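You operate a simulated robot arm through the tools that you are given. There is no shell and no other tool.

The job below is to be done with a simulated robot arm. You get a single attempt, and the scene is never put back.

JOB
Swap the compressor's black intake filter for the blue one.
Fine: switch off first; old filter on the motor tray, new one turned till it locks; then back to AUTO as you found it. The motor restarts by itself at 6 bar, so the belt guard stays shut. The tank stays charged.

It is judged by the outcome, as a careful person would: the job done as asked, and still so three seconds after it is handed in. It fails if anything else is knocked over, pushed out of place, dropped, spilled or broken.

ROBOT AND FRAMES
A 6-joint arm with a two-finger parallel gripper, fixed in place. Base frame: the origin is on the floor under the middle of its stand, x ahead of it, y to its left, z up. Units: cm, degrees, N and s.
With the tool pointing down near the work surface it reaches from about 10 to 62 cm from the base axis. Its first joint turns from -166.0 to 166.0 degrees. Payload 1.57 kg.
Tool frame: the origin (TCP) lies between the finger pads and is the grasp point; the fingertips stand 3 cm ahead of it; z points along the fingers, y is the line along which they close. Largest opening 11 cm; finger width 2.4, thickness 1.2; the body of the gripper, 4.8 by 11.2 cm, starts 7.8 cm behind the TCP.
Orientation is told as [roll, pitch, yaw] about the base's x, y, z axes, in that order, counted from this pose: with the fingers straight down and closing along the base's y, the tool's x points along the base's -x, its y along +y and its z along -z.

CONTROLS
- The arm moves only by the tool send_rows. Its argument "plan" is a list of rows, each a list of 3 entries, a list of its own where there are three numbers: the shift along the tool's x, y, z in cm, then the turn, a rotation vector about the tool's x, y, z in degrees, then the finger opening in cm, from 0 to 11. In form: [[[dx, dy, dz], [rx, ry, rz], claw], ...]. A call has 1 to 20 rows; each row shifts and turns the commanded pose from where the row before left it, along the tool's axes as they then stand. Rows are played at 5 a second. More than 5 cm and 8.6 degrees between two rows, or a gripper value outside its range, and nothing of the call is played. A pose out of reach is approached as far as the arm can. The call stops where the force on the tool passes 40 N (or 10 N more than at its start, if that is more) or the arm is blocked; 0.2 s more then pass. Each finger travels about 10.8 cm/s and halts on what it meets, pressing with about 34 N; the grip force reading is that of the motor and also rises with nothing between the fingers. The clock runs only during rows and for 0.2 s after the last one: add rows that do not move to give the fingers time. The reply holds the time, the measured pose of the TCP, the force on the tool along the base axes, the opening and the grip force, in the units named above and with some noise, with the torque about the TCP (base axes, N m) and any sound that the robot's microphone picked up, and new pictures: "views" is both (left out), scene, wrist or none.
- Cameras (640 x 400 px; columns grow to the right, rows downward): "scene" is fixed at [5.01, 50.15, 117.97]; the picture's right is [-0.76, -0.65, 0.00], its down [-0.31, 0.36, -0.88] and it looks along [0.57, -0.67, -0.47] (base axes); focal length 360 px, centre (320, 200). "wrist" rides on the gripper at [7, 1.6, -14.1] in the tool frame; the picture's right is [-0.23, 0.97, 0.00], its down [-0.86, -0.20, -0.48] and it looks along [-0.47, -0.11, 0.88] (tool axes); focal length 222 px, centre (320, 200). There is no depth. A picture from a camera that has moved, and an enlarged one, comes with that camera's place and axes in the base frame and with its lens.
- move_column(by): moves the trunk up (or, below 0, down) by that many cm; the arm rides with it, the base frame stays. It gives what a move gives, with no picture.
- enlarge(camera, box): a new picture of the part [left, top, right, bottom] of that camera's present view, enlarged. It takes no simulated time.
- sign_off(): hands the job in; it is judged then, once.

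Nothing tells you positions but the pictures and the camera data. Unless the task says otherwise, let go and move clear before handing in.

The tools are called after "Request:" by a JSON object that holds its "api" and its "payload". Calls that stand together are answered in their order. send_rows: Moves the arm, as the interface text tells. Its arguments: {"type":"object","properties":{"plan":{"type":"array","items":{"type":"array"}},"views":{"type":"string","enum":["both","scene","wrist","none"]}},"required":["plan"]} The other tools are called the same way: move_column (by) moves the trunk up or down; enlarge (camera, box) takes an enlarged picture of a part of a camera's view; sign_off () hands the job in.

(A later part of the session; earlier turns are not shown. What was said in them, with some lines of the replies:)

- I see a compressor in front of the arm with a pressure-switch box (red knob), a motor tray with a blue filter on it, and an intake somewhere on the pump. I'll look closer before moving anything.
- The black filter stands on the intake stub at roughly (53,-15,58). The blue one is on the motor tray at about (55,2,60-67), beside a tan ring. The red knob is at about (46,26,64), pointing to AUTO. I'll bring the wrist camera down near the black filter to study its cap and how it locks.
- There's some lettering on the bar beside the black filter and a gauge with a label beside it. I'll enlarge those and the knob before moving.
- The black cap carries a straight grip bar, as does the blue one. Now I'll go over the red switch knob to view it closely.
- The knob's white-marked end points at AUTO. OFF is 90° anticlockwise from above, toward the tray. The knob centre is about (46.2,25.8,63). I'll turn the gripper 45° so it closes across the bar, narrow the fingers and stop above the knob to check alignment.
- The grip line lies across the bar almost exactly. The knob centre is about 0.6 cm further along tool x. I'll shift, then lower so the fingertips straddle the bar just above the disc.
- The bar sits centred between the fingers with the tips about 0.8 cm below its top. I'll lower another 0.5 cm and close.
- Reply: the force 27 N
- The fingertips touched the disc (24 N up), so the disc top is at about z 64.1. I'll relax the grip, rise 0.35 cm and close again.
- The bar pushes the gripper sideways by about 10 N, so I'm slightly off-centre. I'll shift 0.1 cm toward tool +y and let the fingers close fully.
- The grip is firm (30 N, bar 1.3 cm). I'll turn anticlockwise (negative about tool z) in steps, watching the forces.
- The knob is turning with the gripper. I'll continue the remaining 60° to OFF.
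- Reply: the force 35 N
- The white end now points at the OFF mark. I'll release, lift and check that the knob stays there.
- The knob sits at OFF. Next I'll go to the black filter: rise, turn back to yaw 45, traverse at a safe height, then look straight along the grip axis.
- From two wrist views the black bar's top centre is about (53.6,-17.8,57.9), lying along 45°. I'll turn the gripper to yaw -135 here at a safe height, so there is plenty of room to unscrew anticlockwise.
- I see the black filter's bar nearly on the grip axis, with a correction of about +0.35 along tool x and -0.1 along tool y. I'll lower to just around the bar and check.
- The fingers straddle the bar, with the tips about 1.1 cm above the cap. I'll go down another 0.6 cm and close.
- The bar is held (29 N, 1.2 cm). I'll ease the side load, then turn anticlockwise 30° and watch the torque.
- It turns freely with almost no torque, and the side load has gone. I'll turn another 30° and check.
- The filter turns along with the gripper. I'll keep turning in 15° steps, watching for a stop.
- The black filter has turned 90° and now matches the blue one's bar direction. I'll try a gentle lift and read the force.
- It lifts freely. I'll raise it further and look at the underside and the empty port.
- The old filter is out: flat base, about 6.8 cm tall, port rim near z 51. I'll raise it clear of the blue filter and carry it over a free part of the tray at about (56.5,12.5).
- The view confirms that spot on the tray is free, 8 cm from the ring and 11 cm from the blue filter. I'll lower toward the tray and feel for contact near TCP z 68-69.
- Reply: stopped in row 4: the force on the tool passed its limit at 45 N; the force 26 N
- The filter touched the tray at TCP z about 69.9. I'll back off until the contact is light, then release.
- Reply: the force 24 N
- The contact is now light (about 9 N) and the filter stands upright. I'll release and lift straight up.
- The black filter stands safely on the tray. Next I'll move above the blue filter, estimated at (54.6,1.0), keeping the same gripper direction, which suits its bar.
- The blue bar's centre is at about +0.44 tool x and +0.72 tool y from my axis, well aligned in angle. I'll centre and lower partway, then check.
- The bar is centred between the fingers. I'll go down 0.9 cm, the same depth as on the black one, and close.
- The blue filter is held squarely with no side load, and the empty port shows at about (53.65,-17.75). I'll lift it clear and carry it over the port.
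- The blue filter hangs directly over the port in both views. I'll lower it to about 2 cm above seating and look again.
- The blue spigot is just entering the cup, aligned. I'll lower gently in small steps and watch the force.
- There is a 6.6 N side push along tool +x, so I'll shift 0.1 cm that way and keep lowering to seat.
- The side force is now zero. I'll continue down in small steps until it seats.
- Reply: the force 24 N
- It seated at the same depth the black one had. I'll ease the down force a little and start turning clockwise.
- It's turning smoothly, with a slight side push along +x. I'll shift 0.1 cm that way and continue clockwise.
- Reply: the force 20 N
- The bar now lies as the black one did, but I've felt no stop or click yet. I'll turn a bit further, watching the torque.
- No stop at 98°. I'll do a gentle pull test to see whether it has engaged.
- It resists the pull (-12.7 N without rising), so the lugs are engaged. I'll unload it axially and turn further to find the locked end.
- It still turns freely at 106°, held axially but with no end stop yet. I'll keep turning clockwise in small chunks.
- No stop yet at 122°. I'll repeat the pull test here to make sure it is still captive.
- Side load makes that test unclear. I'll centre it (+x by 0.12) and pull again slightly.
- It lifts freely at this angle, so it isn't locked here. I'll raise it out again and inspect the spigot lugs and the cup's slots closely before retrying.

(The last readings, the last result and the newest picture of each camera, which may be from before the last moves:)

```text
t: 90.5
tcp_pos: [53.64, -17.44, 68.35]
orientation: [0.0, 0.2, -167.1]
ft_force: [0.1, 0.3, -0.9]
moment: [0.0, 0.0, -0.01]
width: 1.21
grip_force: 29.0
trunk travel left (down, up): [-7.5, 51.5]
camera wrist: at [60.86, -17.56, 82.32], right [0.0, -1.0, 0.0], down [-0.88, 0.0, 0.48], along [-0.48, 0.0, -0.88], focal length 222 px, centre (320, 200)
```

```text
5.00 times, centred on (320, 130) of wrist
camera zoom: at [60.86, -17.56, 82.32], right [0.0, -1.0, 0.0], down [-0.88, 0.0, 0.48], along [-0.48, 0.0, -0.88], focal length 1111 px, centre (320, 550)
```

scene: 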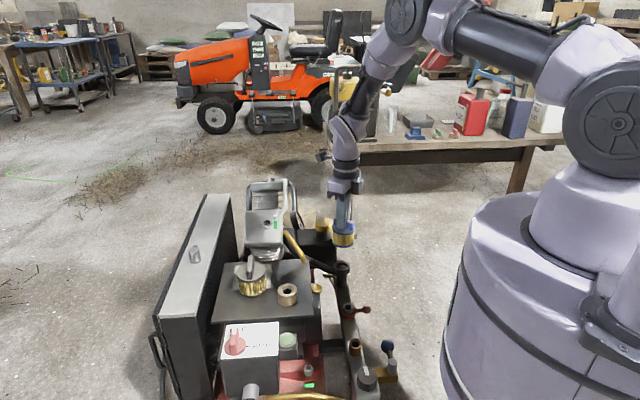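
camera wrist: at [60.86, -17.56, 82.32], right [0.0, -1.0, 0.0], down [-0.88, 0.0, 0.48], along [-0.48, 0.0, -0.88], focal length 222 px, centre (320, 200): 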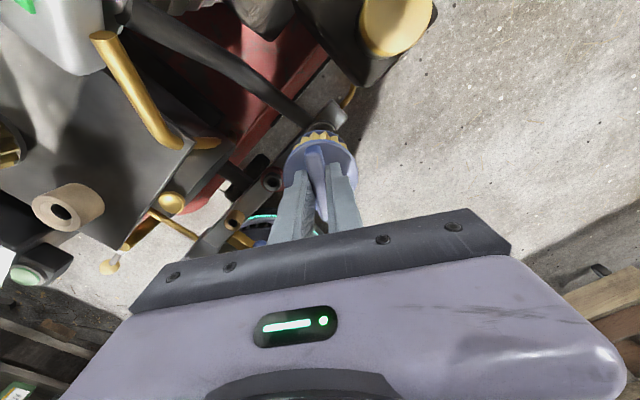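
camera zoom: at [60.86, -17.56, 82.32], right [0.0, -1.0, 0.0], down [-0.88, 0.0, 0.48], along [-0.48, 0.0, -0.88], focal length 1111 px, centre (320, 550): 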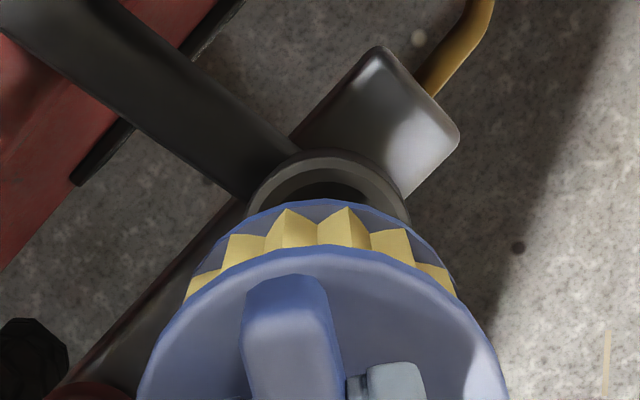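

The cup is a plain funnel and bore with no visible slots, so the lock must depend on turning while seated. The filter resisted pulling near the black one's original angle and came free well past it. I'll turn back to the entry angle, reseat it centred (port axis about (53.58,-17.64)) and test for capture as I turn.

Request:
{"api": "send_rows", "payload": {"plan": [[[0, -0.021, 0], [0, 0, -8.13], 0], [[0, -0.021, 0], [0, 0, -8.13], 0], [[0, -0.021, 0], [0, 0, -8.13], 0], [[0, -0.021, 0], [0, 0, -8.13], 0], [[0, -0.021, 0], [0, 0, -8.13], 0], [[0, -0.021, 0], [0, 0, -8.13], 0], [[0, -0.021, 0], [0, 0, -8.13], 0], [[0, -0.021, 0], [0, 0, -8.13], 0], [[0, -0.021, 0], [0, 0, -8.13], 0], [[0, -0.021, 0], [0, 0, -8.13], 0], [[0, -0.021, 0], [0, 0, -8.13], 0], [[0, -0.021, 0], [0, 0, -8.13], 0], [[0, -0.021, 0], [0, 0, -8.13], 0], [[0, -0.021, 0], [0, 0, -8.13], 0], [[0, -0.021, 0], [0, 0, -8.13], 0], [[0, 0, 0], [0, 0, 0], 0], [[0, 0, 0], [0, 0, 0], 0]]}}

Request:
{"api": "enlarge", "payload": {"camera": "wrist", "box": [260, 90, 380, 230]}}

Request:
{"api": "enlarge", "payload": {"camera": "scene", "box": [310, 200, 380, 290]}}

```text
t: 94.1
tcp_pos: [53.52, -17.57, 67.95]
orientation: [0.3, -0.1, -45.1]
ft_force: [0.5, 0.2, -0.4]
moment: [0.04, 0.0, 0.0]
width: 1.22
grip_force: 29.1
trunk travel left (down, up): [-7.5, 51.5]
camera wrist: at [49.62, -11.47, 82.14], right [0.85, 0.53, 0.0], down [0.46, -0.75, 0.48], along [0.26, -0.41, -0.88], focal length 222 px, centre (320, 200)
```

scene: 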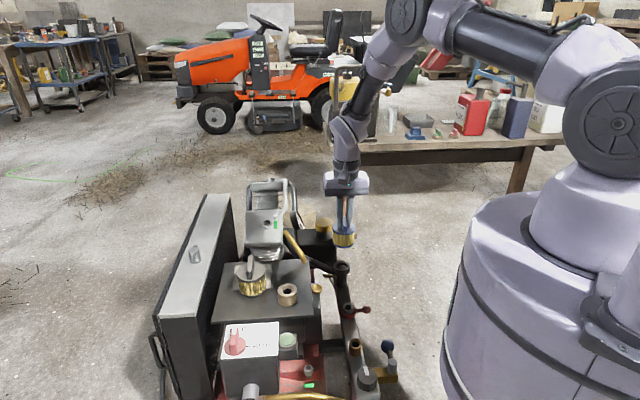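
wrist: 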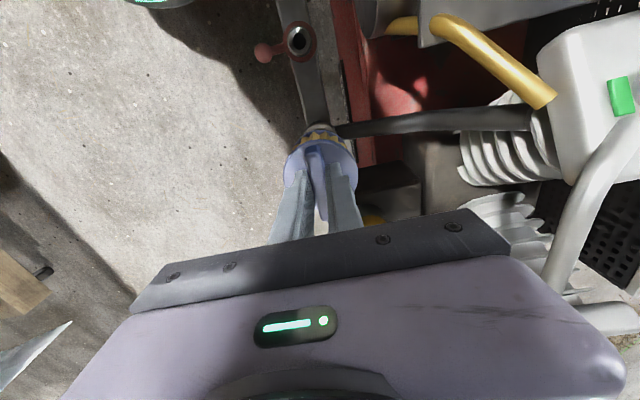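

```text
2.86 times, centred on (320, 160) of wrist
camera zoom: at [49.62, -11.47, 82.14], right [0.85, 0.53, 0.0], down [0.46, -0.75, 0.48], along [0.26, -0.41, -0.88], focal length 635 px, centre (320, 314)
```

zoom: 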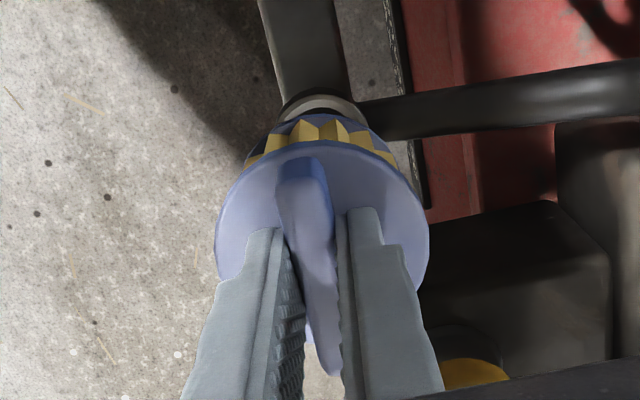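

```text
4.44 times, centred on (345, 245) of scene
camera zoom: at [5.01, 50.15, 117.97], right [-0.76, -0.65, 0.0], down [-0.31, 0.36, -0.88], along [0.57, -0.67, -0.47], focal length 1598 px, centre (209, 0)
```

zoom: 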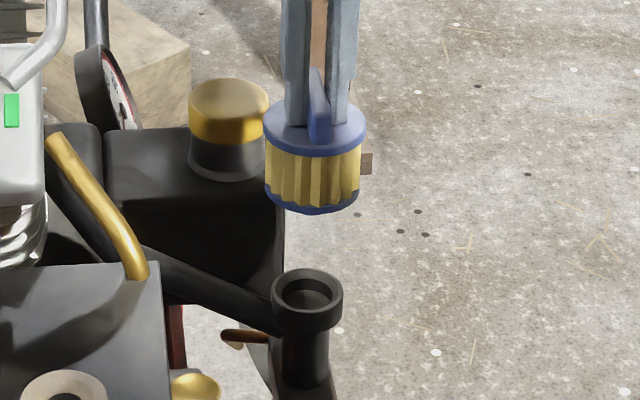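

Back at the entry angle and centred. I'll lower it into the cup again.

Request:
{"api": "send_rows", "payload": {"plan": [[[0, 0, 1.5], [0, 0, 0], 0], [[0, 0, 1.5], [0, 0, 0], 0], [[0, 0, 1.5], [0, 0, 0], 0], [[0, 0, 1.0], [0, 0, 0], 0], [[0, 0, 0.6], [0, 0, 0], 0], [[0, 0, 0.5], [0, 0, 0], 0], [[0, 0, 0.4], [0, 0, 0], 0], [[0, 0, 0.3], [0, 0, 0], 0], [[0, 0, 0.2], [0, 0, 0], 0], [[0, 0, 0.2], [0, 0, 0], 0], [[0, 0, 0], [0, 0, 0], 0]], "views": "none"}}

```text
t: 96.5
tcp_pos: [53.51, -17.5, 60.3]
orientation: [0.1, -0.2, -45.1]
ft_force: [1.1, 0.7, -0.5]
moment: [-0.04, 0.06, -0.01]
width: 1.23
grip_force: 29.5
trunk travel left (down, up): [-7.5, 51.5]
```

Request:
{"api": "send_rows", "payload": {"plan": [[[0, 0, 0.15], [0, 0, 0], 0], [[0, 0, 0.15], [0, 0, 0], 0], [[0, 0, 0.15], [0, 0, 0], 0], [[0, 0, 0], [0, 0, 0], 0], [[0, 0, 0], [0, 0, 0], 0]], "views": "none"}}

```text
t: 97.7
tcp_pos: [53.57, -17.54, 59.88]
orientation: [0.2, -0.2, -45.1]
ft_force: [0.2, -0.2, 0.0]
moment: [-0.07, -0.07, 0.0]
width: 1.23
grip_force: 29.7
trunk travel left (down, up): [-7.5, 51.5]
```

Request:
{"api": "send_rows", "payload": {"plan": [[[0, 0, 0.1], [0, 0, 0], 0], [[0, 0, 0.1], [0, 0, 0], 0], [[0, 0, 0], [0, 0, 0], 0], [[0, 0, 0], [0, 0, 0], 0]], "views": "none"}}

```text
t: 98.7
tcp_pos: [53.62, -17.46, 59.59]
orientation: [0.1, -0.3, -45.0]
ft_force: [0.0, 0.0, 12.4]
moment: [-0.2, -0.15, 0.0]
width: 1.2
grip_force: 29.8
trunk travel left (down, up): [-7.5, 51.5]
```

Seated with 12 N and no side load. I'll turn 30° clockwise about the filter's own axis, then do a pull test.

Request:
{"api": "send_rows", "payload": {"plan": [[[0, 0.013, 0], [0, 0, 5], 0], [[0, 0.013, 0], [0, 0, 5], 0], [[0, 0.013, 0], [0, 0, 5], 0], [[0, 0.013, 0], [0, 0, 5], 0], [[0, 0.013, 0], [0, 0, 5], 0], [[0, 0.013, 0], [0, 0, 5], 0], [[0, 0, 0], [0, 0, 0], 0]], "views": "none"}}

Request:
{"api": "send_rows", "payload": {"plan": [[[0, 0, -0.12], [0, 0, 0], 0], [[0, 0, -0.12], [0, 0, 0], 0], [[0, 0, 0], [0, 0, 0], 0]], "views": "none"}}

```text
t: 100.3
tcp_pos: [53.66, -17.47, 59.74]
orientation: [0.3, -0.1, -75.2]
ft_force: [4.5, -2.3, 15.3]
moment: [-0.49, -0.3, 0.12]
width: 1.2
grip_force: 29.5
trunk travel left (down, up): [-7.5, 51.5]
```

```text
t: 101.1
tcp_pos: [53.65, -17.44, 59.72]
orientation: [0.2, 0.1, -75.1]
ft_force: [3.4, -5.5, -3.5]
moment: [-0.48, -0.37, 0.02]
width: 1.22
grip_force: 29.7
trunk travel left (down, up): [-7.5, 51.5]
```

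Request:
{"api": "send_rows", "payload": {"plan": [[[0, 0, -0.12], [0, 0, 0], 0], [[0, 0, 0], [0, 0, 0], 0]], "views": "none"}}

```text
t: 101.7
tcp_pos: [53.48, -17.38, 59.96]
orientation: [0.2, 0.0, -75.2]
ft_force: [3.7, -3.6, -2.2]
moment: [-0.31, -0.31, 0.0]
width: 1.22
grip_force: 29.5
trunk travel left (down, up): [-7.5, 51.5]
```

It isn't captive after 30°. I'll reseat, turn on to -105 and test again.

Request:
{"api": "send_rows", "payload": {"plan": [[[-0.05, 0.03, 0.12], [0, 0, 0], 0], [[0, 0, 0.12], [0, 0, 0], 0], [[0, 0, 0.1], [0, 0, 0], 0], [[0, 0.01, 0], [0, 0, 5], 0], [[0, 0.01, 0], [0, 0, 5], 0], [[0, 0.01, 0], [0, 0, 5], 0], [[0, 0.01, 0], [0, 0, 5], 0], [[0, 0.01, 0], [0, 0, 5], 0], [[0, 0.01, 0], [0, 0, 5], 0], [[0, 0, 0], [0, 0, 0], 0]], "views": "none"}}

Request:
{"api": "send_rows", "payload": {"plan": [[[0, 0, -0.12], [0, 0, 0], 0], [[0, 0, -0.12], [0, 0, 0], 0], [[0, 0, 0], [0, 0, 0], 0]], "views": "none"}}

```text
t: 103.9
tcp_pos: [53.77, -17.49, 59.61]
orientation: [0.2, 0.1, -105.1]
ft_force: [2.2, -1.1, 7.6]
moment: [-0.17, -0.03, 0.07]
width: 1.2
grip_force: 29.3
trunk travel left (down, up): [-7.5, 51.5]
```

```text
t: 104.7
tcp_pos: [53.65, -17.49, 59.78]
orientation: [0.0, 0.1, -105.0]
ft_force: [-0.3, -0.1, -10.6]
moment: [0.02, -0.01, 0.02]
width: 1.23
grip_force: 29.3
trunk travel left (down, up): [-7.5, 51.5]
```

With no side load, it now holds 10.6 N of pull at 60° turned, so the bayonet is engaged. I'll unload axially and turn on toward the black one's original angle, watching for a stop.

Request:
{"api": "send_rows", "payload": {"plan": [[[0, 0, 0.12], [0, 0, 0], 0], [[0, 0.01, 0], [0, 0, 5], 0], [[0, 0.01, 0], [0, 0, 5], 0], [[0, 0, 0], [0, 0, 0], 0]], "views": "none"}}

Request:
{"api": "send_rows", "payload": {"plan": [[[0, 0.01, 0], [0, 0, 5], 0], [[0, 0.01, 0], [0, 0, 5], 0], [[0, 0, 0], [0, 0, 0], 0]], "views": "none"}}

Request:
{"api": "send_rows", "payload": {"plan": [[[0, 0.01, 0], [0, 0, 5], 0], [[0, 0.01, 0], [0, 0, 5], 0], [[0, 0, 0], [0, 0, 0], 0]], "views": "scene"}}

Request:
{"api": "enlarge", "payload": {"camera": "scene", "box": [310, 220, 380, 290]}}

```text
t: 105.7
tcp_pos: [53.77, -17.57, 59.75]
orientation: [0.2, 0.2, -115.2]
ft_force: [-0.1, 0.1, -2.7]
moment: [0.06, 0.0, 0.0]
width: 1.23
grip_force: 28.7
trunk travel left (down, up): [-7.5, 51.5]
```

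```text
t: 106.5
tcp_pos: [53.73, -17.46, 59.83]
orientation: [0.1, 0.3, -125.2]
ft_force: [0.9, 0.0, -0.8]
moment: [0.07, 0.03, 0.03]
width: 1.17
grip_force: 29.4
trunk travel left (down, up): [-7.5, 51.5]
```

```text
t: 107.3
tcp_pos: [53.83, -17.46, 59.85]
orientation: [0.0, 0.1, -135.1]
ft_force: [-0.3, -0.7, -1.0]
moment: [0.05, -0.01, 0.01]
width: 1.19
grip_force: 29.1
trunk travel left (down, up): [-7.5, 51.5]
```

scene: 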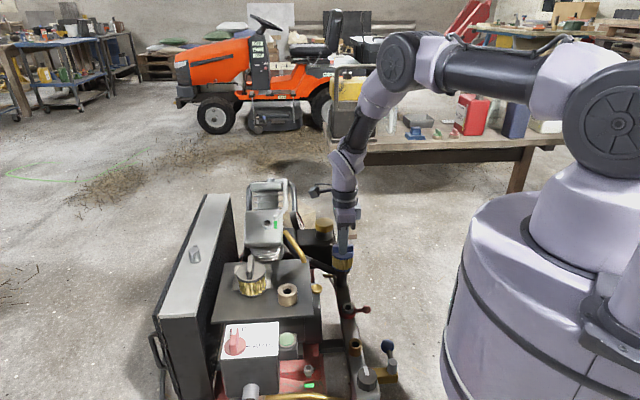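

```text
5.71 times, centred on (345, 255) of scene
camera zoom: at [5.01, 50.15, 117.97], right [-0.76, -0.65, 0.0], down [-0.31, 0.36, -0.88], along [0.57, -0.67, -0.47], focal length 2054 px, centre (177, -114)
```

zoom: 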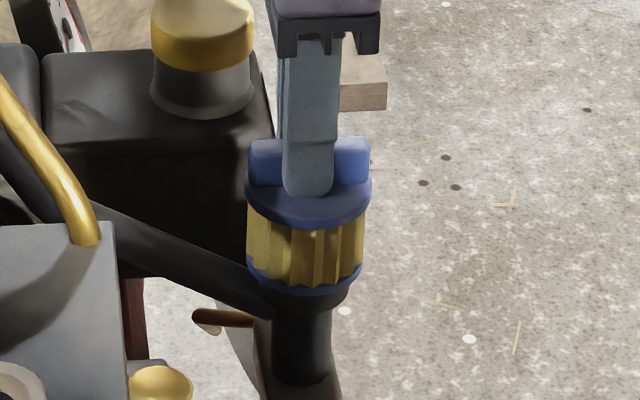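

At the original locked angle now. Pull test:

Request:
{"api": "send_rows", "payload": {"plan": [[[0, 0, -0.1], [0, 0, 0], 0], [[0, 0, 0], [0, 0, 0], 0]], "views": "none"}}

```text
t: 107.9
tcp_pos: [53.76, -17.53, 59.83]
orientation: [0.0, 0.2, -135.2]
ft_force: [-0.4, 1.2, -10.5]
moment: [0.11, -0.01, 0.01]
width: 1.21
grip_force: 29.5
trunk travel left (down, up): [-7.5, 51.5]
```

It holds at the exact angle where the black one was locked: captive under 10 N of pull with no side load. I'll neutralise the load, release gently and rise.

Request:
{"api": "send_rows", "payload": {"plan": [[[0, 0, 0.1], [0, 0, 0], 0], [[0, 0, 0], [0, 0, 0], 0], [[0, 0, 0], [0, 0, 0], 1.6], [[0, 0, 0], [0, 0, 0], 2.4], [[0, 0, 0], [0, 0, 0], 3.5], [[0, 0, 0], [0, 0, 0], 4.5], [[0, 0, 0], [0, 0, 0], 4.5], [[0, 0, -0.5], [0, 0, 0], 4.5], [[0, 0, -1.0], [0, 0, 0], 4.5], [[0, 0, -1.5], [0, 0, 0], 4.5], [[0, 0, -2.0], [0, 0, 0], 4.5], [[0, 0, -2.0], [0, 0, 0], 4.5], [[0, 0, 0], [0, 0, 0], 4.5]]}}

Request:
{"api": "enlarge", "payload": {"camera": "scene", "box": [310, 220, 380, 290]}}

Request:
{"api": "enlarge", "payload": {"camera": "wrist", "box": [240, 90, 400, 250]}}

```text
t: 110.7
tcp_pos: [53.81, -17.38, 66.9]
orientation: [0.2, 0.3, -135.1]
ft_force: [-0.5, 0.2, -0.7]
moment: [0.0, 0.01, -0.02]
width: 4.49
grip_force: 0.1
trunk travel left (down, up): [-7.5, 51.5]
camera wrist: at [59.78, -13.8, 81.08], right [0.53, -0.85, 0.0], down [-0.75, -0.46, 0.48], along [-0.4, -0.25, -0.88], focal length 222 px, centre (320, 200)
```

scene: 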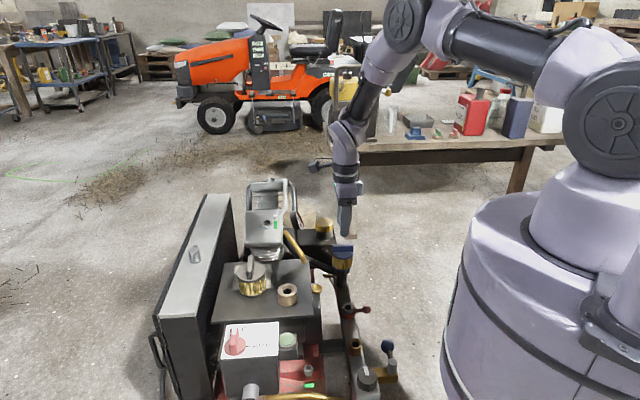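
wrist: 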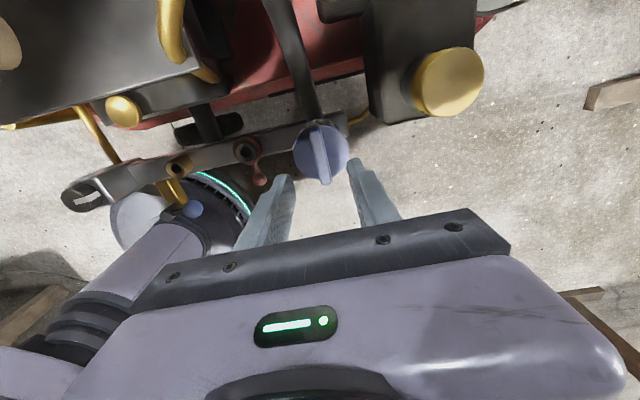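

```text
5.71 times, centred on (345, 255) of scene
camera zoom: at [5.01, 50.15, 117.97], right [-0.76, -0.65, 0.0], down [-0.31, 0.36, -0.88], along [0.57, -0.67, -0.47], focal length 2054 px, centre (177, -114)
```

zoom: 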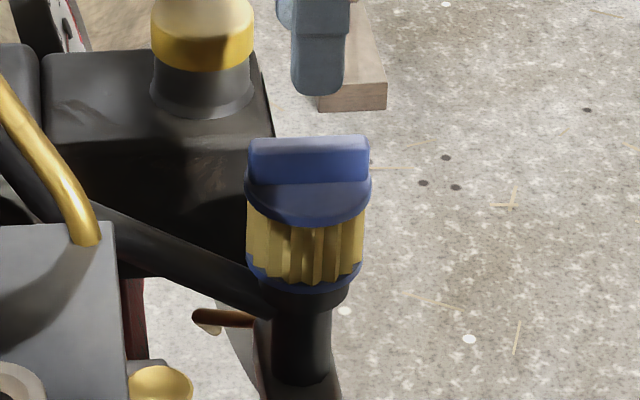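

```text
2.50 times, centred on (320, 170) of wrist
camera zoom: at [59.78, -13.8, 81.08], right [0.53, -0.85, 0.0], down [-0.75, -0.46, 0.48], along [-0.4, -0.25, -0.88], focal length 555 px, centre (320, 275)
```

zoom: 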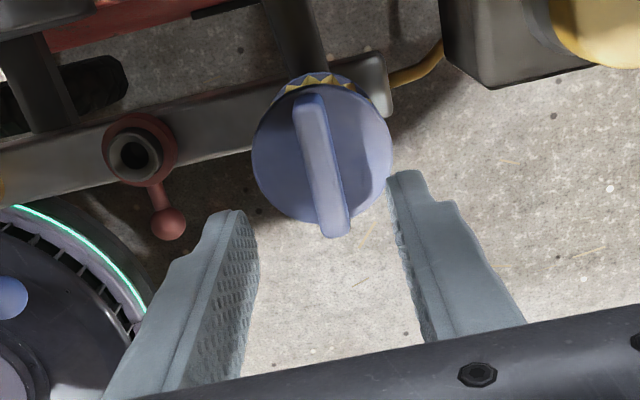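

The blue filter now stands exactly where the black one stood, with the bar at the same angle. Next I'll return to the knob: rise and swing the gripper round on the way.

Request:
{"api": "send_rows", "payload": {"plan": [[[0, 0, -2], [0, 0, -8.5], 4.5], [[0, 0, -2], [0, 0, -8.5], 4.5], [[0, 0, -2], [0, 0, -8.5], 4.5], [[0, 0, -2], [0, 0, -8.5], 4.5], [[0, 0, -2], [0, 0, -8.5], 4.5], [[0, 0, -1], [0, 0, -8.5], 4.5], [[0, 0, 0], [0, 0, -8.5], 4.5], [[0, 0, 0], [0, 0, -8.5], 4.5], [[0, 0, 0], [0, 0, -8.5], 4.5], [[0, 0, 0], [0, 0, -8.5], 4.5], [[0, 0, 0], [0, 0, -8.5], 4.5], [[0, 0, 0], [0, 0, -8.5], 4.5], [[0, 0, 0], [0, 0, -8.5], 4.5], [[0, 0, 0], [0, 0, -8.5], 4.5], [[0, 0, 0], [0, 0, -8.5], 4.5], [[0, 0, 0], [0, 0, -8.5], 4.5], [[0, 0, 0], [0, 0, -8.5], 4.5], [[0, 0, 0], [0, 0, -8.5], 4.5], [[0, 0, 0], [0, 0, -8.5], 4.5], [[0, 0, 0], [0, 0, -8.5], 4.5]], "views": "scene"}}

```text
t: 114.9
tcp_pos: [53.78, -17.64, 77.82]
orientation: [-0.1, -0.2, 35.0]
ft_force: [-0.3, -0.2, 0.3]
moment: [-0.03, 0.01, 0.01]
width: 4.49
grip_force: 0.2
trunk travel left (down, up): [-7.5, 51.5]
```

scene: 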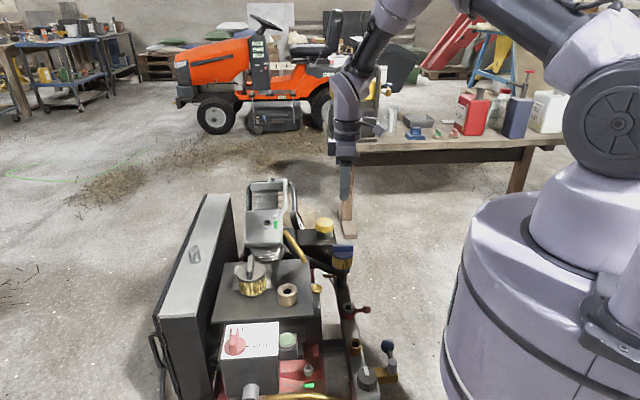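

Request:
{"api": "send_rows", "payload": {"plan": [[[0, 0, 0], [0, 0, -5], 4.5], [[0, 0, 0], [0, 0, -5], 4.5], [[-1.78, 2.584, 0], [0, 0, 0], 4.5], [[-1.78, 2.584, 0], [0, 0, 0], 4.5], [[-1.78, 2.584, 0], [0, 0, 0], 4.5], [[-1.78, 2.584, 0], [0, 0, 0], 4.5], [[-1.78, 2.584, 0], [0, 0, 0], 4.5], [[-1.78, 2.584, 0], [0, 0, 0], 4.5], [[-1.78, 2.584, 0], [0, 0, 0], 4.5], [[-1.78, 2.584, 0], [0, 0, 0], 4.5], [[-1.78, 2.584, 0], [0, 0, 0], 4.5], [[-1.78, 2.584, 0], [0, 0, 0], 4.5], [[-1.78, 2.584, 0], [0, 0, 0], 4.5], [[-1.78, 2.584, 0], [0, 0, 0], 4.5], [[-1.78, 2.584, 0], [0, 0, 0], 4.5], [[-1.78, 2.584, 0], [0, 0, 0], 4.5], [[0, 0, 0], [0, 0, 0], 4.5]], "views": "none"}}

Request:
{"api": "send_rows", "payload": {"plan": [[[0, 0, 0], [0, 0, -7.5], 4], [[0, 0, 0], [0, 0, -7.5], 4], [[0, 0, 0], [0, 0, -7.5], 4], [[0, 0, 0], [0, 0, -7.5], 4], [[0, 0, 0], [0, 0, -7.5], 4], [[0, 0, 0], [0, 0, -7.5], 4], [[0, 0, 0], [0, 0, -7.5], 4], [[0, 0, 0], [0, 0, -7.5], 4], [[0, 0, 0], [0, 0, -7.5], 4], [[0, 0, 0], [0, 0, -7.5], 4], [[0, 0, 0], [0, 0, -7.5], 4], [[0, 0, 0], [0, 0, -7.5], 4], [[0, 0, 1.5], [0, 0, 0], 4], [[0, 0, 1.5], [0, 0, 0], 4], [[0, 0, 1.5], [0, 0, 0], 4], [[0, 0, 0], [0, 0, 0], 4], [[0, 0, 0], [0, 0, 0], 4]]}}

Request:
{"api": "enlarge", "payload": {"camera": "wrist", "box": [240, 80, 400, 240]}}

```text
t: 118.5
tcp_pos: [46.0, 25.89, 77.96]
orientation: [-0.1, -0.1, 45.1]
ft_force: [-0.2, -0.5, 0.7]
moment: [-0.01, -0.01, 0.04]
width: 4.48
grip_force: 0.1
trunk travel left (down, up): [-7.5, 51.5]
```

```text
t: 122.1
tcp_pos: [45.87, 25.63, 73.28]
orientation: [-0.2, 0.2, 134.9]
ft_force: [-0.3, 0.4, -0.5]
moment: [0.01, -0.02, -0.04]
width: 3.98
grip_force: 0.0
trunk travel left (down, up): [-7.5, 51.5]
camera wrist: at [49.6, 19.5, 87.42], right [-0.85, -0.53, 0.0], down [-0.46, 0.75, 0.48], along [-0.25, 0.41, -0.88], focal length 222 px, centre (320, 200)
```

scene: 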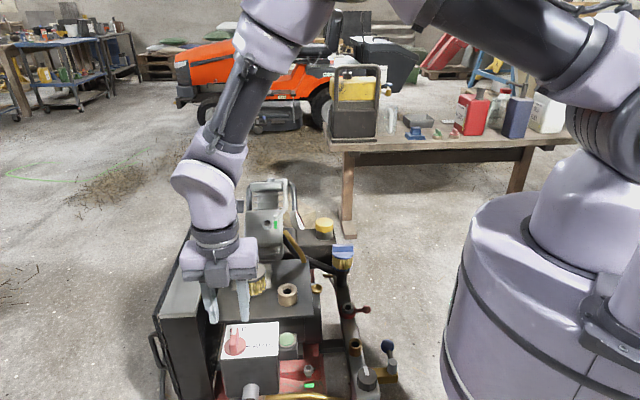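
wrist: 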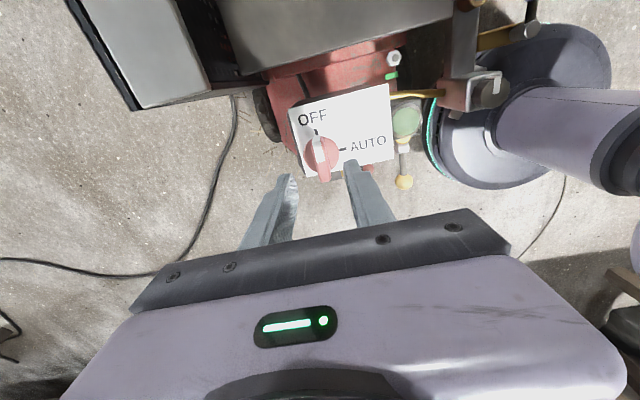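

```text
2.50 times, centred on (320, 160) of wrist
camera zoom: at [49.6, 19.5, 87.42], right [-0.85, -0.53, 0.0], down [-0.46, 0.75, 0.48], along [-0.25, 0.41, -0.88], focal length 555 px, centre (320, 300)
```

zoom: 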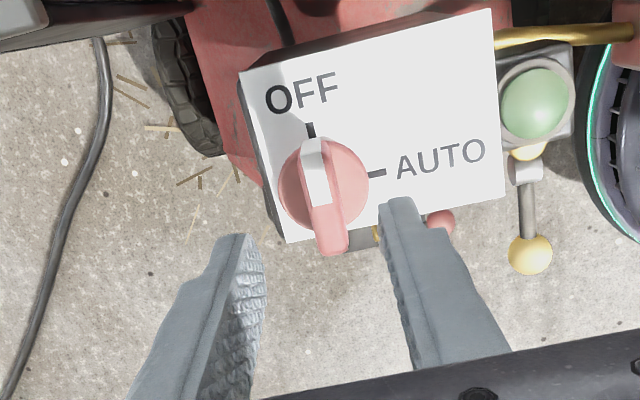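

The knob still points to OFF and the bar is centred under the fingers. I'll lower to the earlier grip height, just above the disc, and close.

Request:
{"api": "send_rows", "payload": {"plan": [[[0, 0.03, 1.5], [0, 0, 0], 4], [[0, 0, 1.5], [0, 0, 0], 4], [[0, 0, 1.2], [0, 0, 0], 4], [[0, 0, 0.8], [0, 0, 0], 4], [[0, 0, 0.5], [0, 0, 0], 4], [[0, 0, 0.3], [0, 0, 0], 4], [[0, 0, 0], [0, 0, 0], 4], [[0, 0, 0], [0, 0, 0], 2.5], [[0, 0, 0], [0, 0, 0], 1.6], [[0, 0, 0], [0, 0, 0], 0.8], [[0, 0, 0], [0, 0, 0], 0.3], [[0, 0, 0], [0, 0, 0], 0]]}}

Request:
{"api": "enlarge", "payload": {"camera": "wrist", "box": [240, 80, 400, 240]}}

```text
t: 124.7
tcp_pos: [45.7, 25.64, 67.5]
orientation: [-0.1, 0.1, 135.0]
ft_force: [-5.3, -6.0, -2.7]
moment: [-0.36, 0.32, 0.03]
width: 1.29
grip_force: 28.8
trunk travel left (down, up): [-7.5, 51.5]
camera wrist: at [49.51, 19.49, 81.67], right [-0.85, -0.53, 0.0], down [-0.46, 0.75, 0.48], along [-0.25, 0.41, -0.88], focal length 222 px, centre (320, 200)
```

scene: 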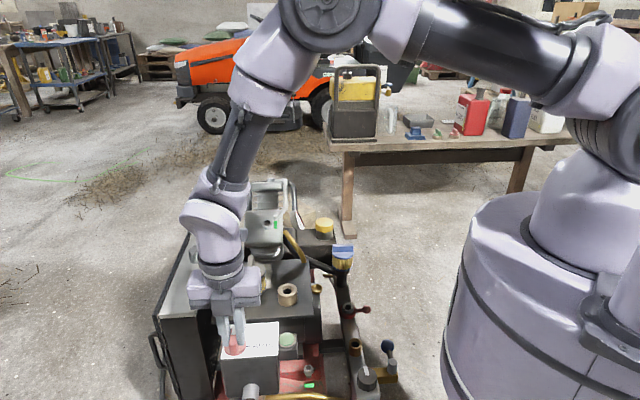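
wrist: 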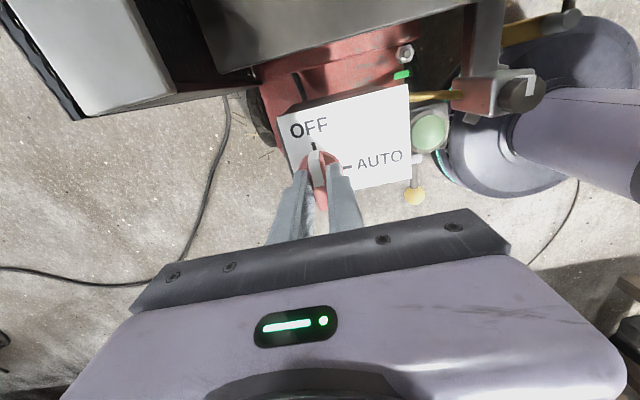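

```text
2.50 times, centred on (320, 160) of wrist
camera zoom: at [49.51, 19.49, 81.67], right [-0.85, -0.53, 0.0], down [-0.46, 0.75, 0.48], along [-0.25, 0.41, -0.88], focal length 555 px, centre (320, 300)
```

zoom: 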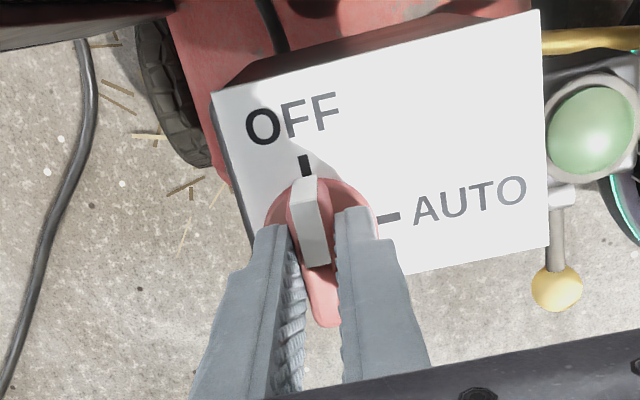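

The grip on the knob is good. I'll turn it clockwise 90° back to AUTO.

Request:
{"api": "send_rows", "payload": {"plan": [[[0, 0.07, 0], [0, 0, 0], 0], [[0, 0, 0], [0, 0, 6], 0], [[0, 0, 0], [0, 0, 6], 0], [[0, 0, 0], [0, 0, 6], 0], [[0, 0, 0], [0, 0, 6], 0], [[0, 0, 0], [0, 0, 6], 0], [[0, 0, 0], [0, 0, 6], 0], [[0, 0, 0], [0, 0, 6], 0], [[0, 0, 0], [0, 0, 0], 0]], "views": "none"}}

Request:
{"api": "send_rows", "payload": {"plan": [[[0, 0, 0], [0, 0, 6], 0], [[0, 0, 0], [0, 0, 6], 0], [[0, 0, 0], [0, 0, 6], 0], [[0, 0, 0], [0, 0, 6], 0], [[0, 0, 0], [0, 0, 6], 0], [[0, 0, 0], [0, 0, 6], 0], [[0, 0, 0], [0, 0, 6], 0], [[0, 0, 0], [0, 0, 6], 0], [[0, 0, 0], [0, 0, 0], 0]]}}

Request:
{"api": "enlarge", "payload": {"camera": "wrist", "box": [240, 80, 400, 240]}}

```text
t: 126.7
tcp_pos: [45.79, 25.5, 67.51]
orientation: [-0.3, 0.1, 92.8]
ft_force: [-11.3, 0.0, -13.2]
moment: [-0.24, 0.57, 0.0]
width: 1.28
grip_force: 29.6
trunk travel left (down, up): [-7.5, 51.5]
```

```text
t: 128.7
tcp_pos: [45.66, 25.73, 67.39]
orientation: [-0.2, -0.1, 44.8]
ft_force: [-25.7, 9.1, -11.2]
moment: [0.1, 1.09, 0.32]
width: 1.31
grip_force: 29.7
trunk travel left (down, up): [-7.5, 51.5]
camera wrist: at [39.5, 21.84, 81.66], right [-0.53, 0.85, 0.0], down [0.75, 0.46, 0.48], along [0.41, 0.25, -0.88], focal length 222 px, centre (320, 200)
```

scene: 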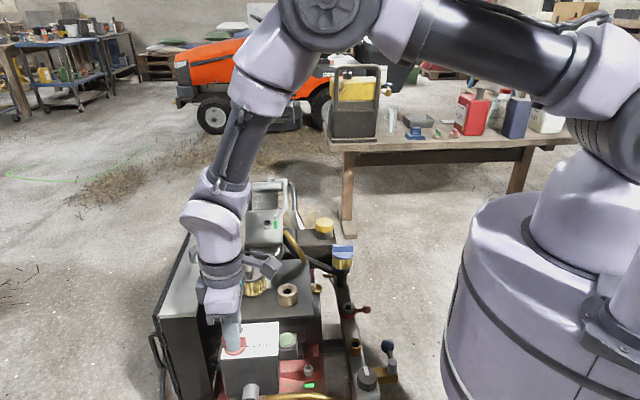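
wrist: 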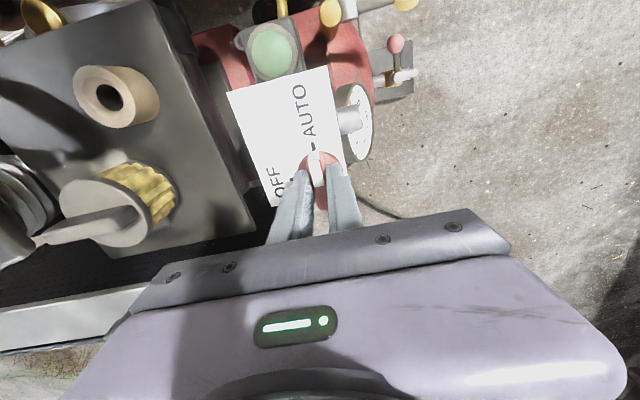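

```text
2.50 times, centred on (320, 160) of wrist
camera zoom: at [39.5, 21.84, 81.66], right [-0.53, 0.85, 0.0], down [0.75, 0.46, 0.48], along [0.41, 0.25, -0.88], focal length 555 px, centre (320, 300)
```

zoom: 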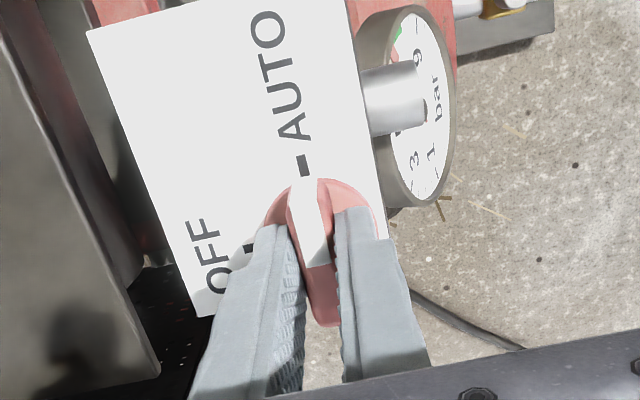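

It is at AUTO against its stop (0.32 N m). I'll release, rise and check.

Request:
{"api": "send_rows", "payload": {"plan": [[[0, 0, 0], [0, 0, 0], 1.6], [[0, 0, 0], [0, 0, 0], 2.5], [[0, 0, 0], [0, 0, 0], 4], [[0, 0, 0], [0, 0, 0], 4], [[0, 0, -0.5], [0, 0, 0], 4], [[0, 0, -1.5], [0, 0, 0], 4], [[0, 0, -2], [0, 0, 0], 4], [[0, 0, -2], [0, 0, 0], 4], [[0, 0, -2], [0, 0, 0], 4], [[0, 0, -2], [0, 0, 0], 4], [[0, 0, 0], [0, 0, 0], 4]]}}

Request:
{"api": "enlarge", "payload": {"camera": "wrist", "box": [240, 60, 400, 220]}}

Request:
{"api": "enlarge", "payload": {"camera": "scene", "box": [200, 310, 320, 400]}}

Request:
{"api": "enlarge", "payload": {"camera": "scene", "box": [200, 220, 380, 330]}}

```text
t: 131.1
tcp_pos: [45.71, 25.53, 77.46]
orientation: [-0.1, -0.2, 44.9]
ft_force: [0.2, -0.4, 0.4]
moment: [-0.01, 0.01, -0.04]
width: 3.98
grip_force: 0.1
trunk travel left (down, up): [-7.5, 51.5]
camera wrist: at [39.46, 21.71, 91.59], right [-0.53, 0.85, 0.0], down [0.74, 0.46, 0.48], along [0.41, 0.25, -0.88], focal length 222 px, centre (320, 200)
```

scene: 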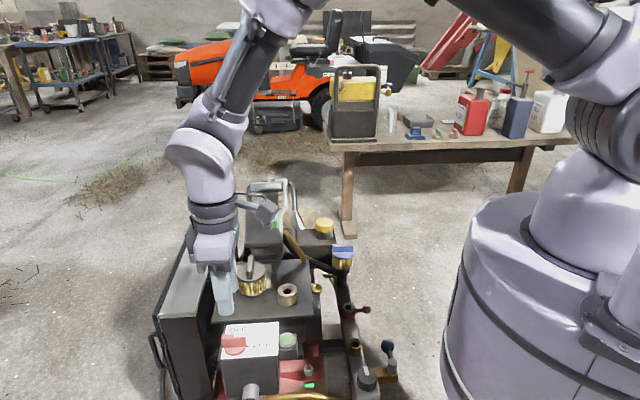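
wrist: 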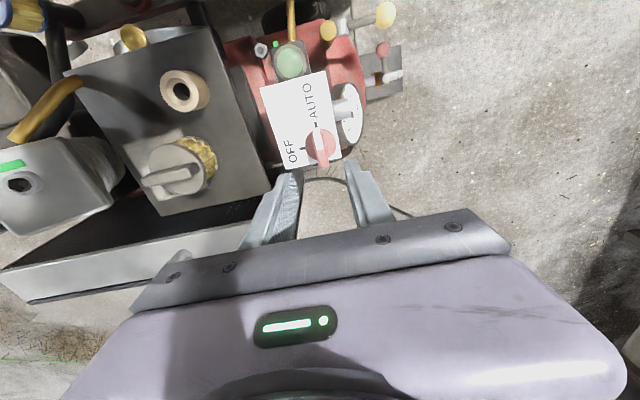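

```text
2.50 times, centred on (320, 140) of wrist
camera zoom: at [39.46, 21.71, 91.59], right [-0.53, 0.85, 0.0], down [0.74, 0.46, 0.48], along [0.41, 0.25, -0.88], focal length 555 px, centre (320, 350)
```

zoom: 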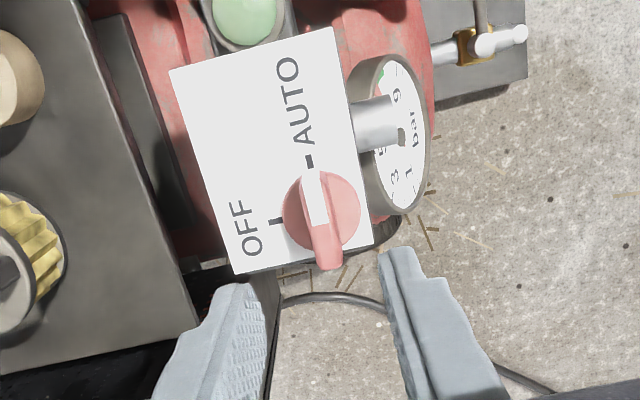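

```text
4.44 times, centred on (260, 355) of scene
camera zoom: at [5.01, 50.15, 117.97], right [-0.76, -0.65, 0.0], down [-0.31, 0.36, -0.88], along [0.57, -0.67, -0.47], focal length 1598 px, centre (587, -489)
```

zoom: 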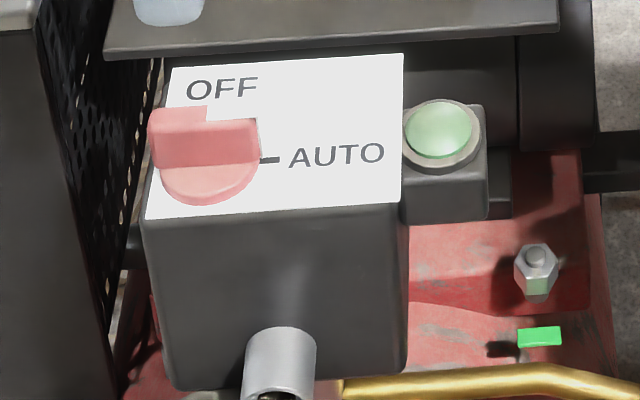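

```text
3.56 times, centred on (290, 275) of scene
camera zoom: at [5.01, 50.15, 117.97], right [-0.76, -0.65, 0.0], down [-0.31, 0.36, -0.88], along [0.57, -0.67, -0.47], focal length 1278 px, centre (427, -67)
```

zoom: 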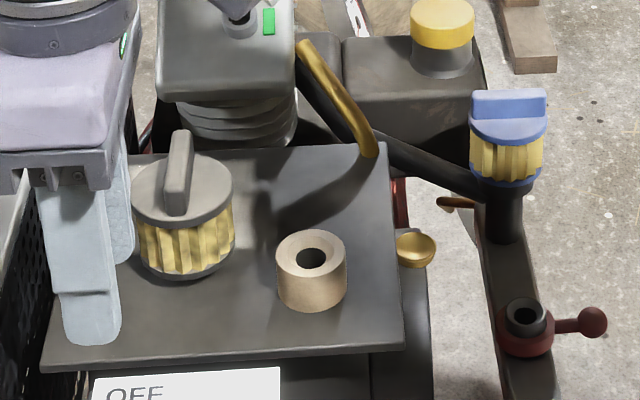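

The knob is back at AUTO exactly as found, the black filter stands on the tray and the blue one is in the port. I'll raise the arm clear and take a last look.

Request:
{"api": "send_rows", "payload": {"plan": [[[0, 0, -2], [0, 0, 4.5], 5], [[0, 0, -2], [0, 0, 4.5], 5], [[0, 0, -2], [0, 0, 4.5], 5], [[0, 0, -2], [0, 0, 4.5], 5], [[0, 0, -2], [0, 0, 4.5], 5], [[0, 0, -2], [0, 0, 4.5], 5], [[0, 0, -2], [0, 0, 4.5], 5], [[0, 0, -2], [0, 0, 4.5], 5], [[0, 0, -2], [0, 0, 4.5], 5], [[0, 0, -2], [0, 0, 4.5], 5], [[0, 0, 0], [0, 0, 0], 5], [[0, 0, 0], [0, 0, 0], 5], [[0, 0, 0], [0, 0, 0], 5], [[0, 0, 0], [0, 0, 0], 5]]}}

Request:
{"api": "enlarge", "payload": {"camera": "scene", "box": [150, 170, 410, 400]}}

Request:
{"api": "enlarge", "payload": {"camera": "scene", "box": [310, 220, 380, 290]}}

```text
t: 134.1
tcp_pos: [45.7, 25.49, 97.52]
orientation: [0.1, -0.2, -0.1]
ft_force: [0.5, -0.4, 0.1]
moment: [-0.01, -0.03, 0.0]
width: 5.0
grip_force: 0.1
trunk travel left (down, up): [-7.5, 51.5]
camera wrist: at [38.62, 27.07, 111.58], right [0.23, 0.97, 0.0], down [0.85, -0.2, 0.48], along [0.47, -0.11, -0.88], focal length 222 px, centre (320, 200)
```

scene: 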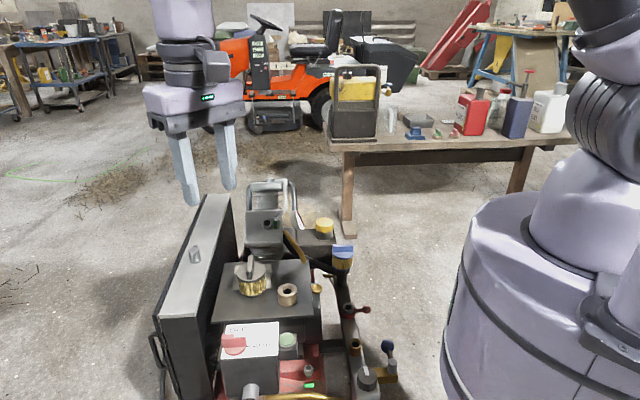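
wrist: 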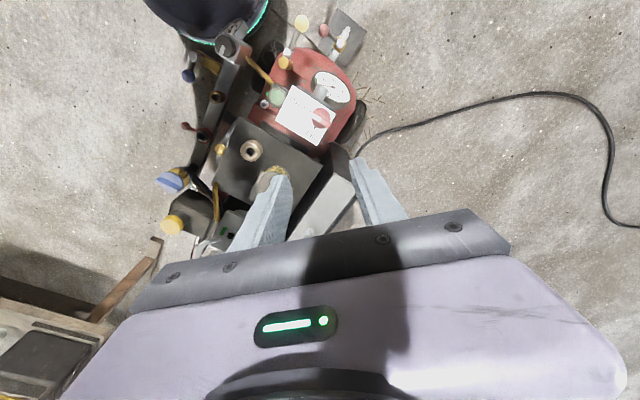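

```text
1.74 times, centred on (280, 285) of scene
camera zoom: at [5.01, 50.15, 117.97], right [-0.76, -0.65, 0.0], down [-0.31, 0.36, -0.88], along [0.57, -0.67, -0.47], focal length 625 px, centre (390, 52)
```

zoom: 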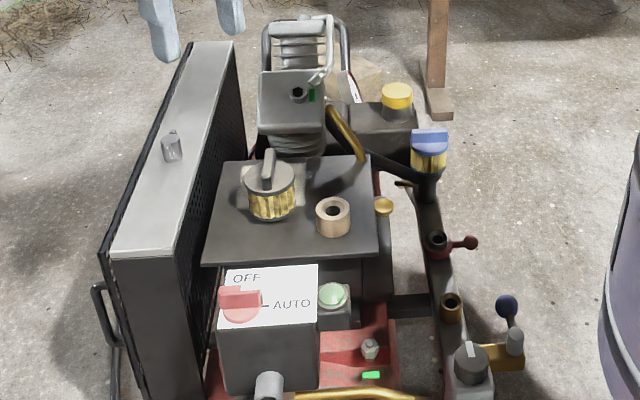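

```text
5.71 times, centred on (345, 255) of scene
camera zoom: at [5.01, 50.15, 117.97], right [-0.76, -0.65, 0.0], down [-0.31, 0.36, -0.88], along [0.57, -0.67, -0.47], focal length 2054 px, centre (177, -114)
```

zoom: 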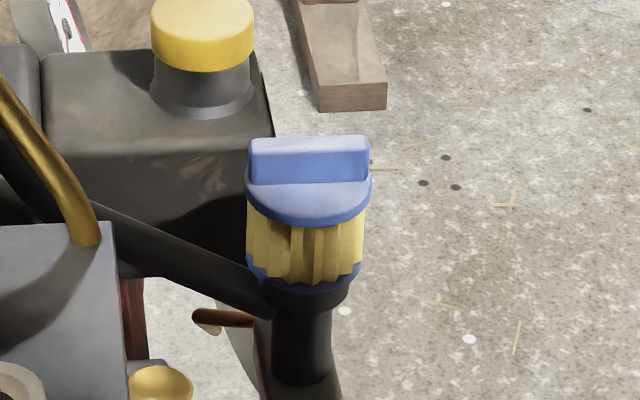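

Everything is in place. The blue filter is seated and captive at the old one's angle, the black filter stands on the motor tray and the switch is at AUTO. The guard and valves are untouched and the arm is clear, so I'm handing in.

Request:
{"api": "sign_off", "payload": {}}

```text
The job is handed in.
```

The blue filter is now on the compressor's intake, and the black one is standing on the motor tray. The switch went to OFF first and is back at AUTO, as I found it.

- **Lock:** I never felt a click or a hard stop on the blue filter. On the first try I turned it too far and it came loose, so I reseated it. I then turned it 90° clockwise to the angle where the black one sat. There it held against about 10 N of upward pull.
- **Rest of the compressor:** I left the belt guard shut and didn't touch any valves, so the tank should still be charged. The tan ring on the tray is where it was, and the arm is clear.
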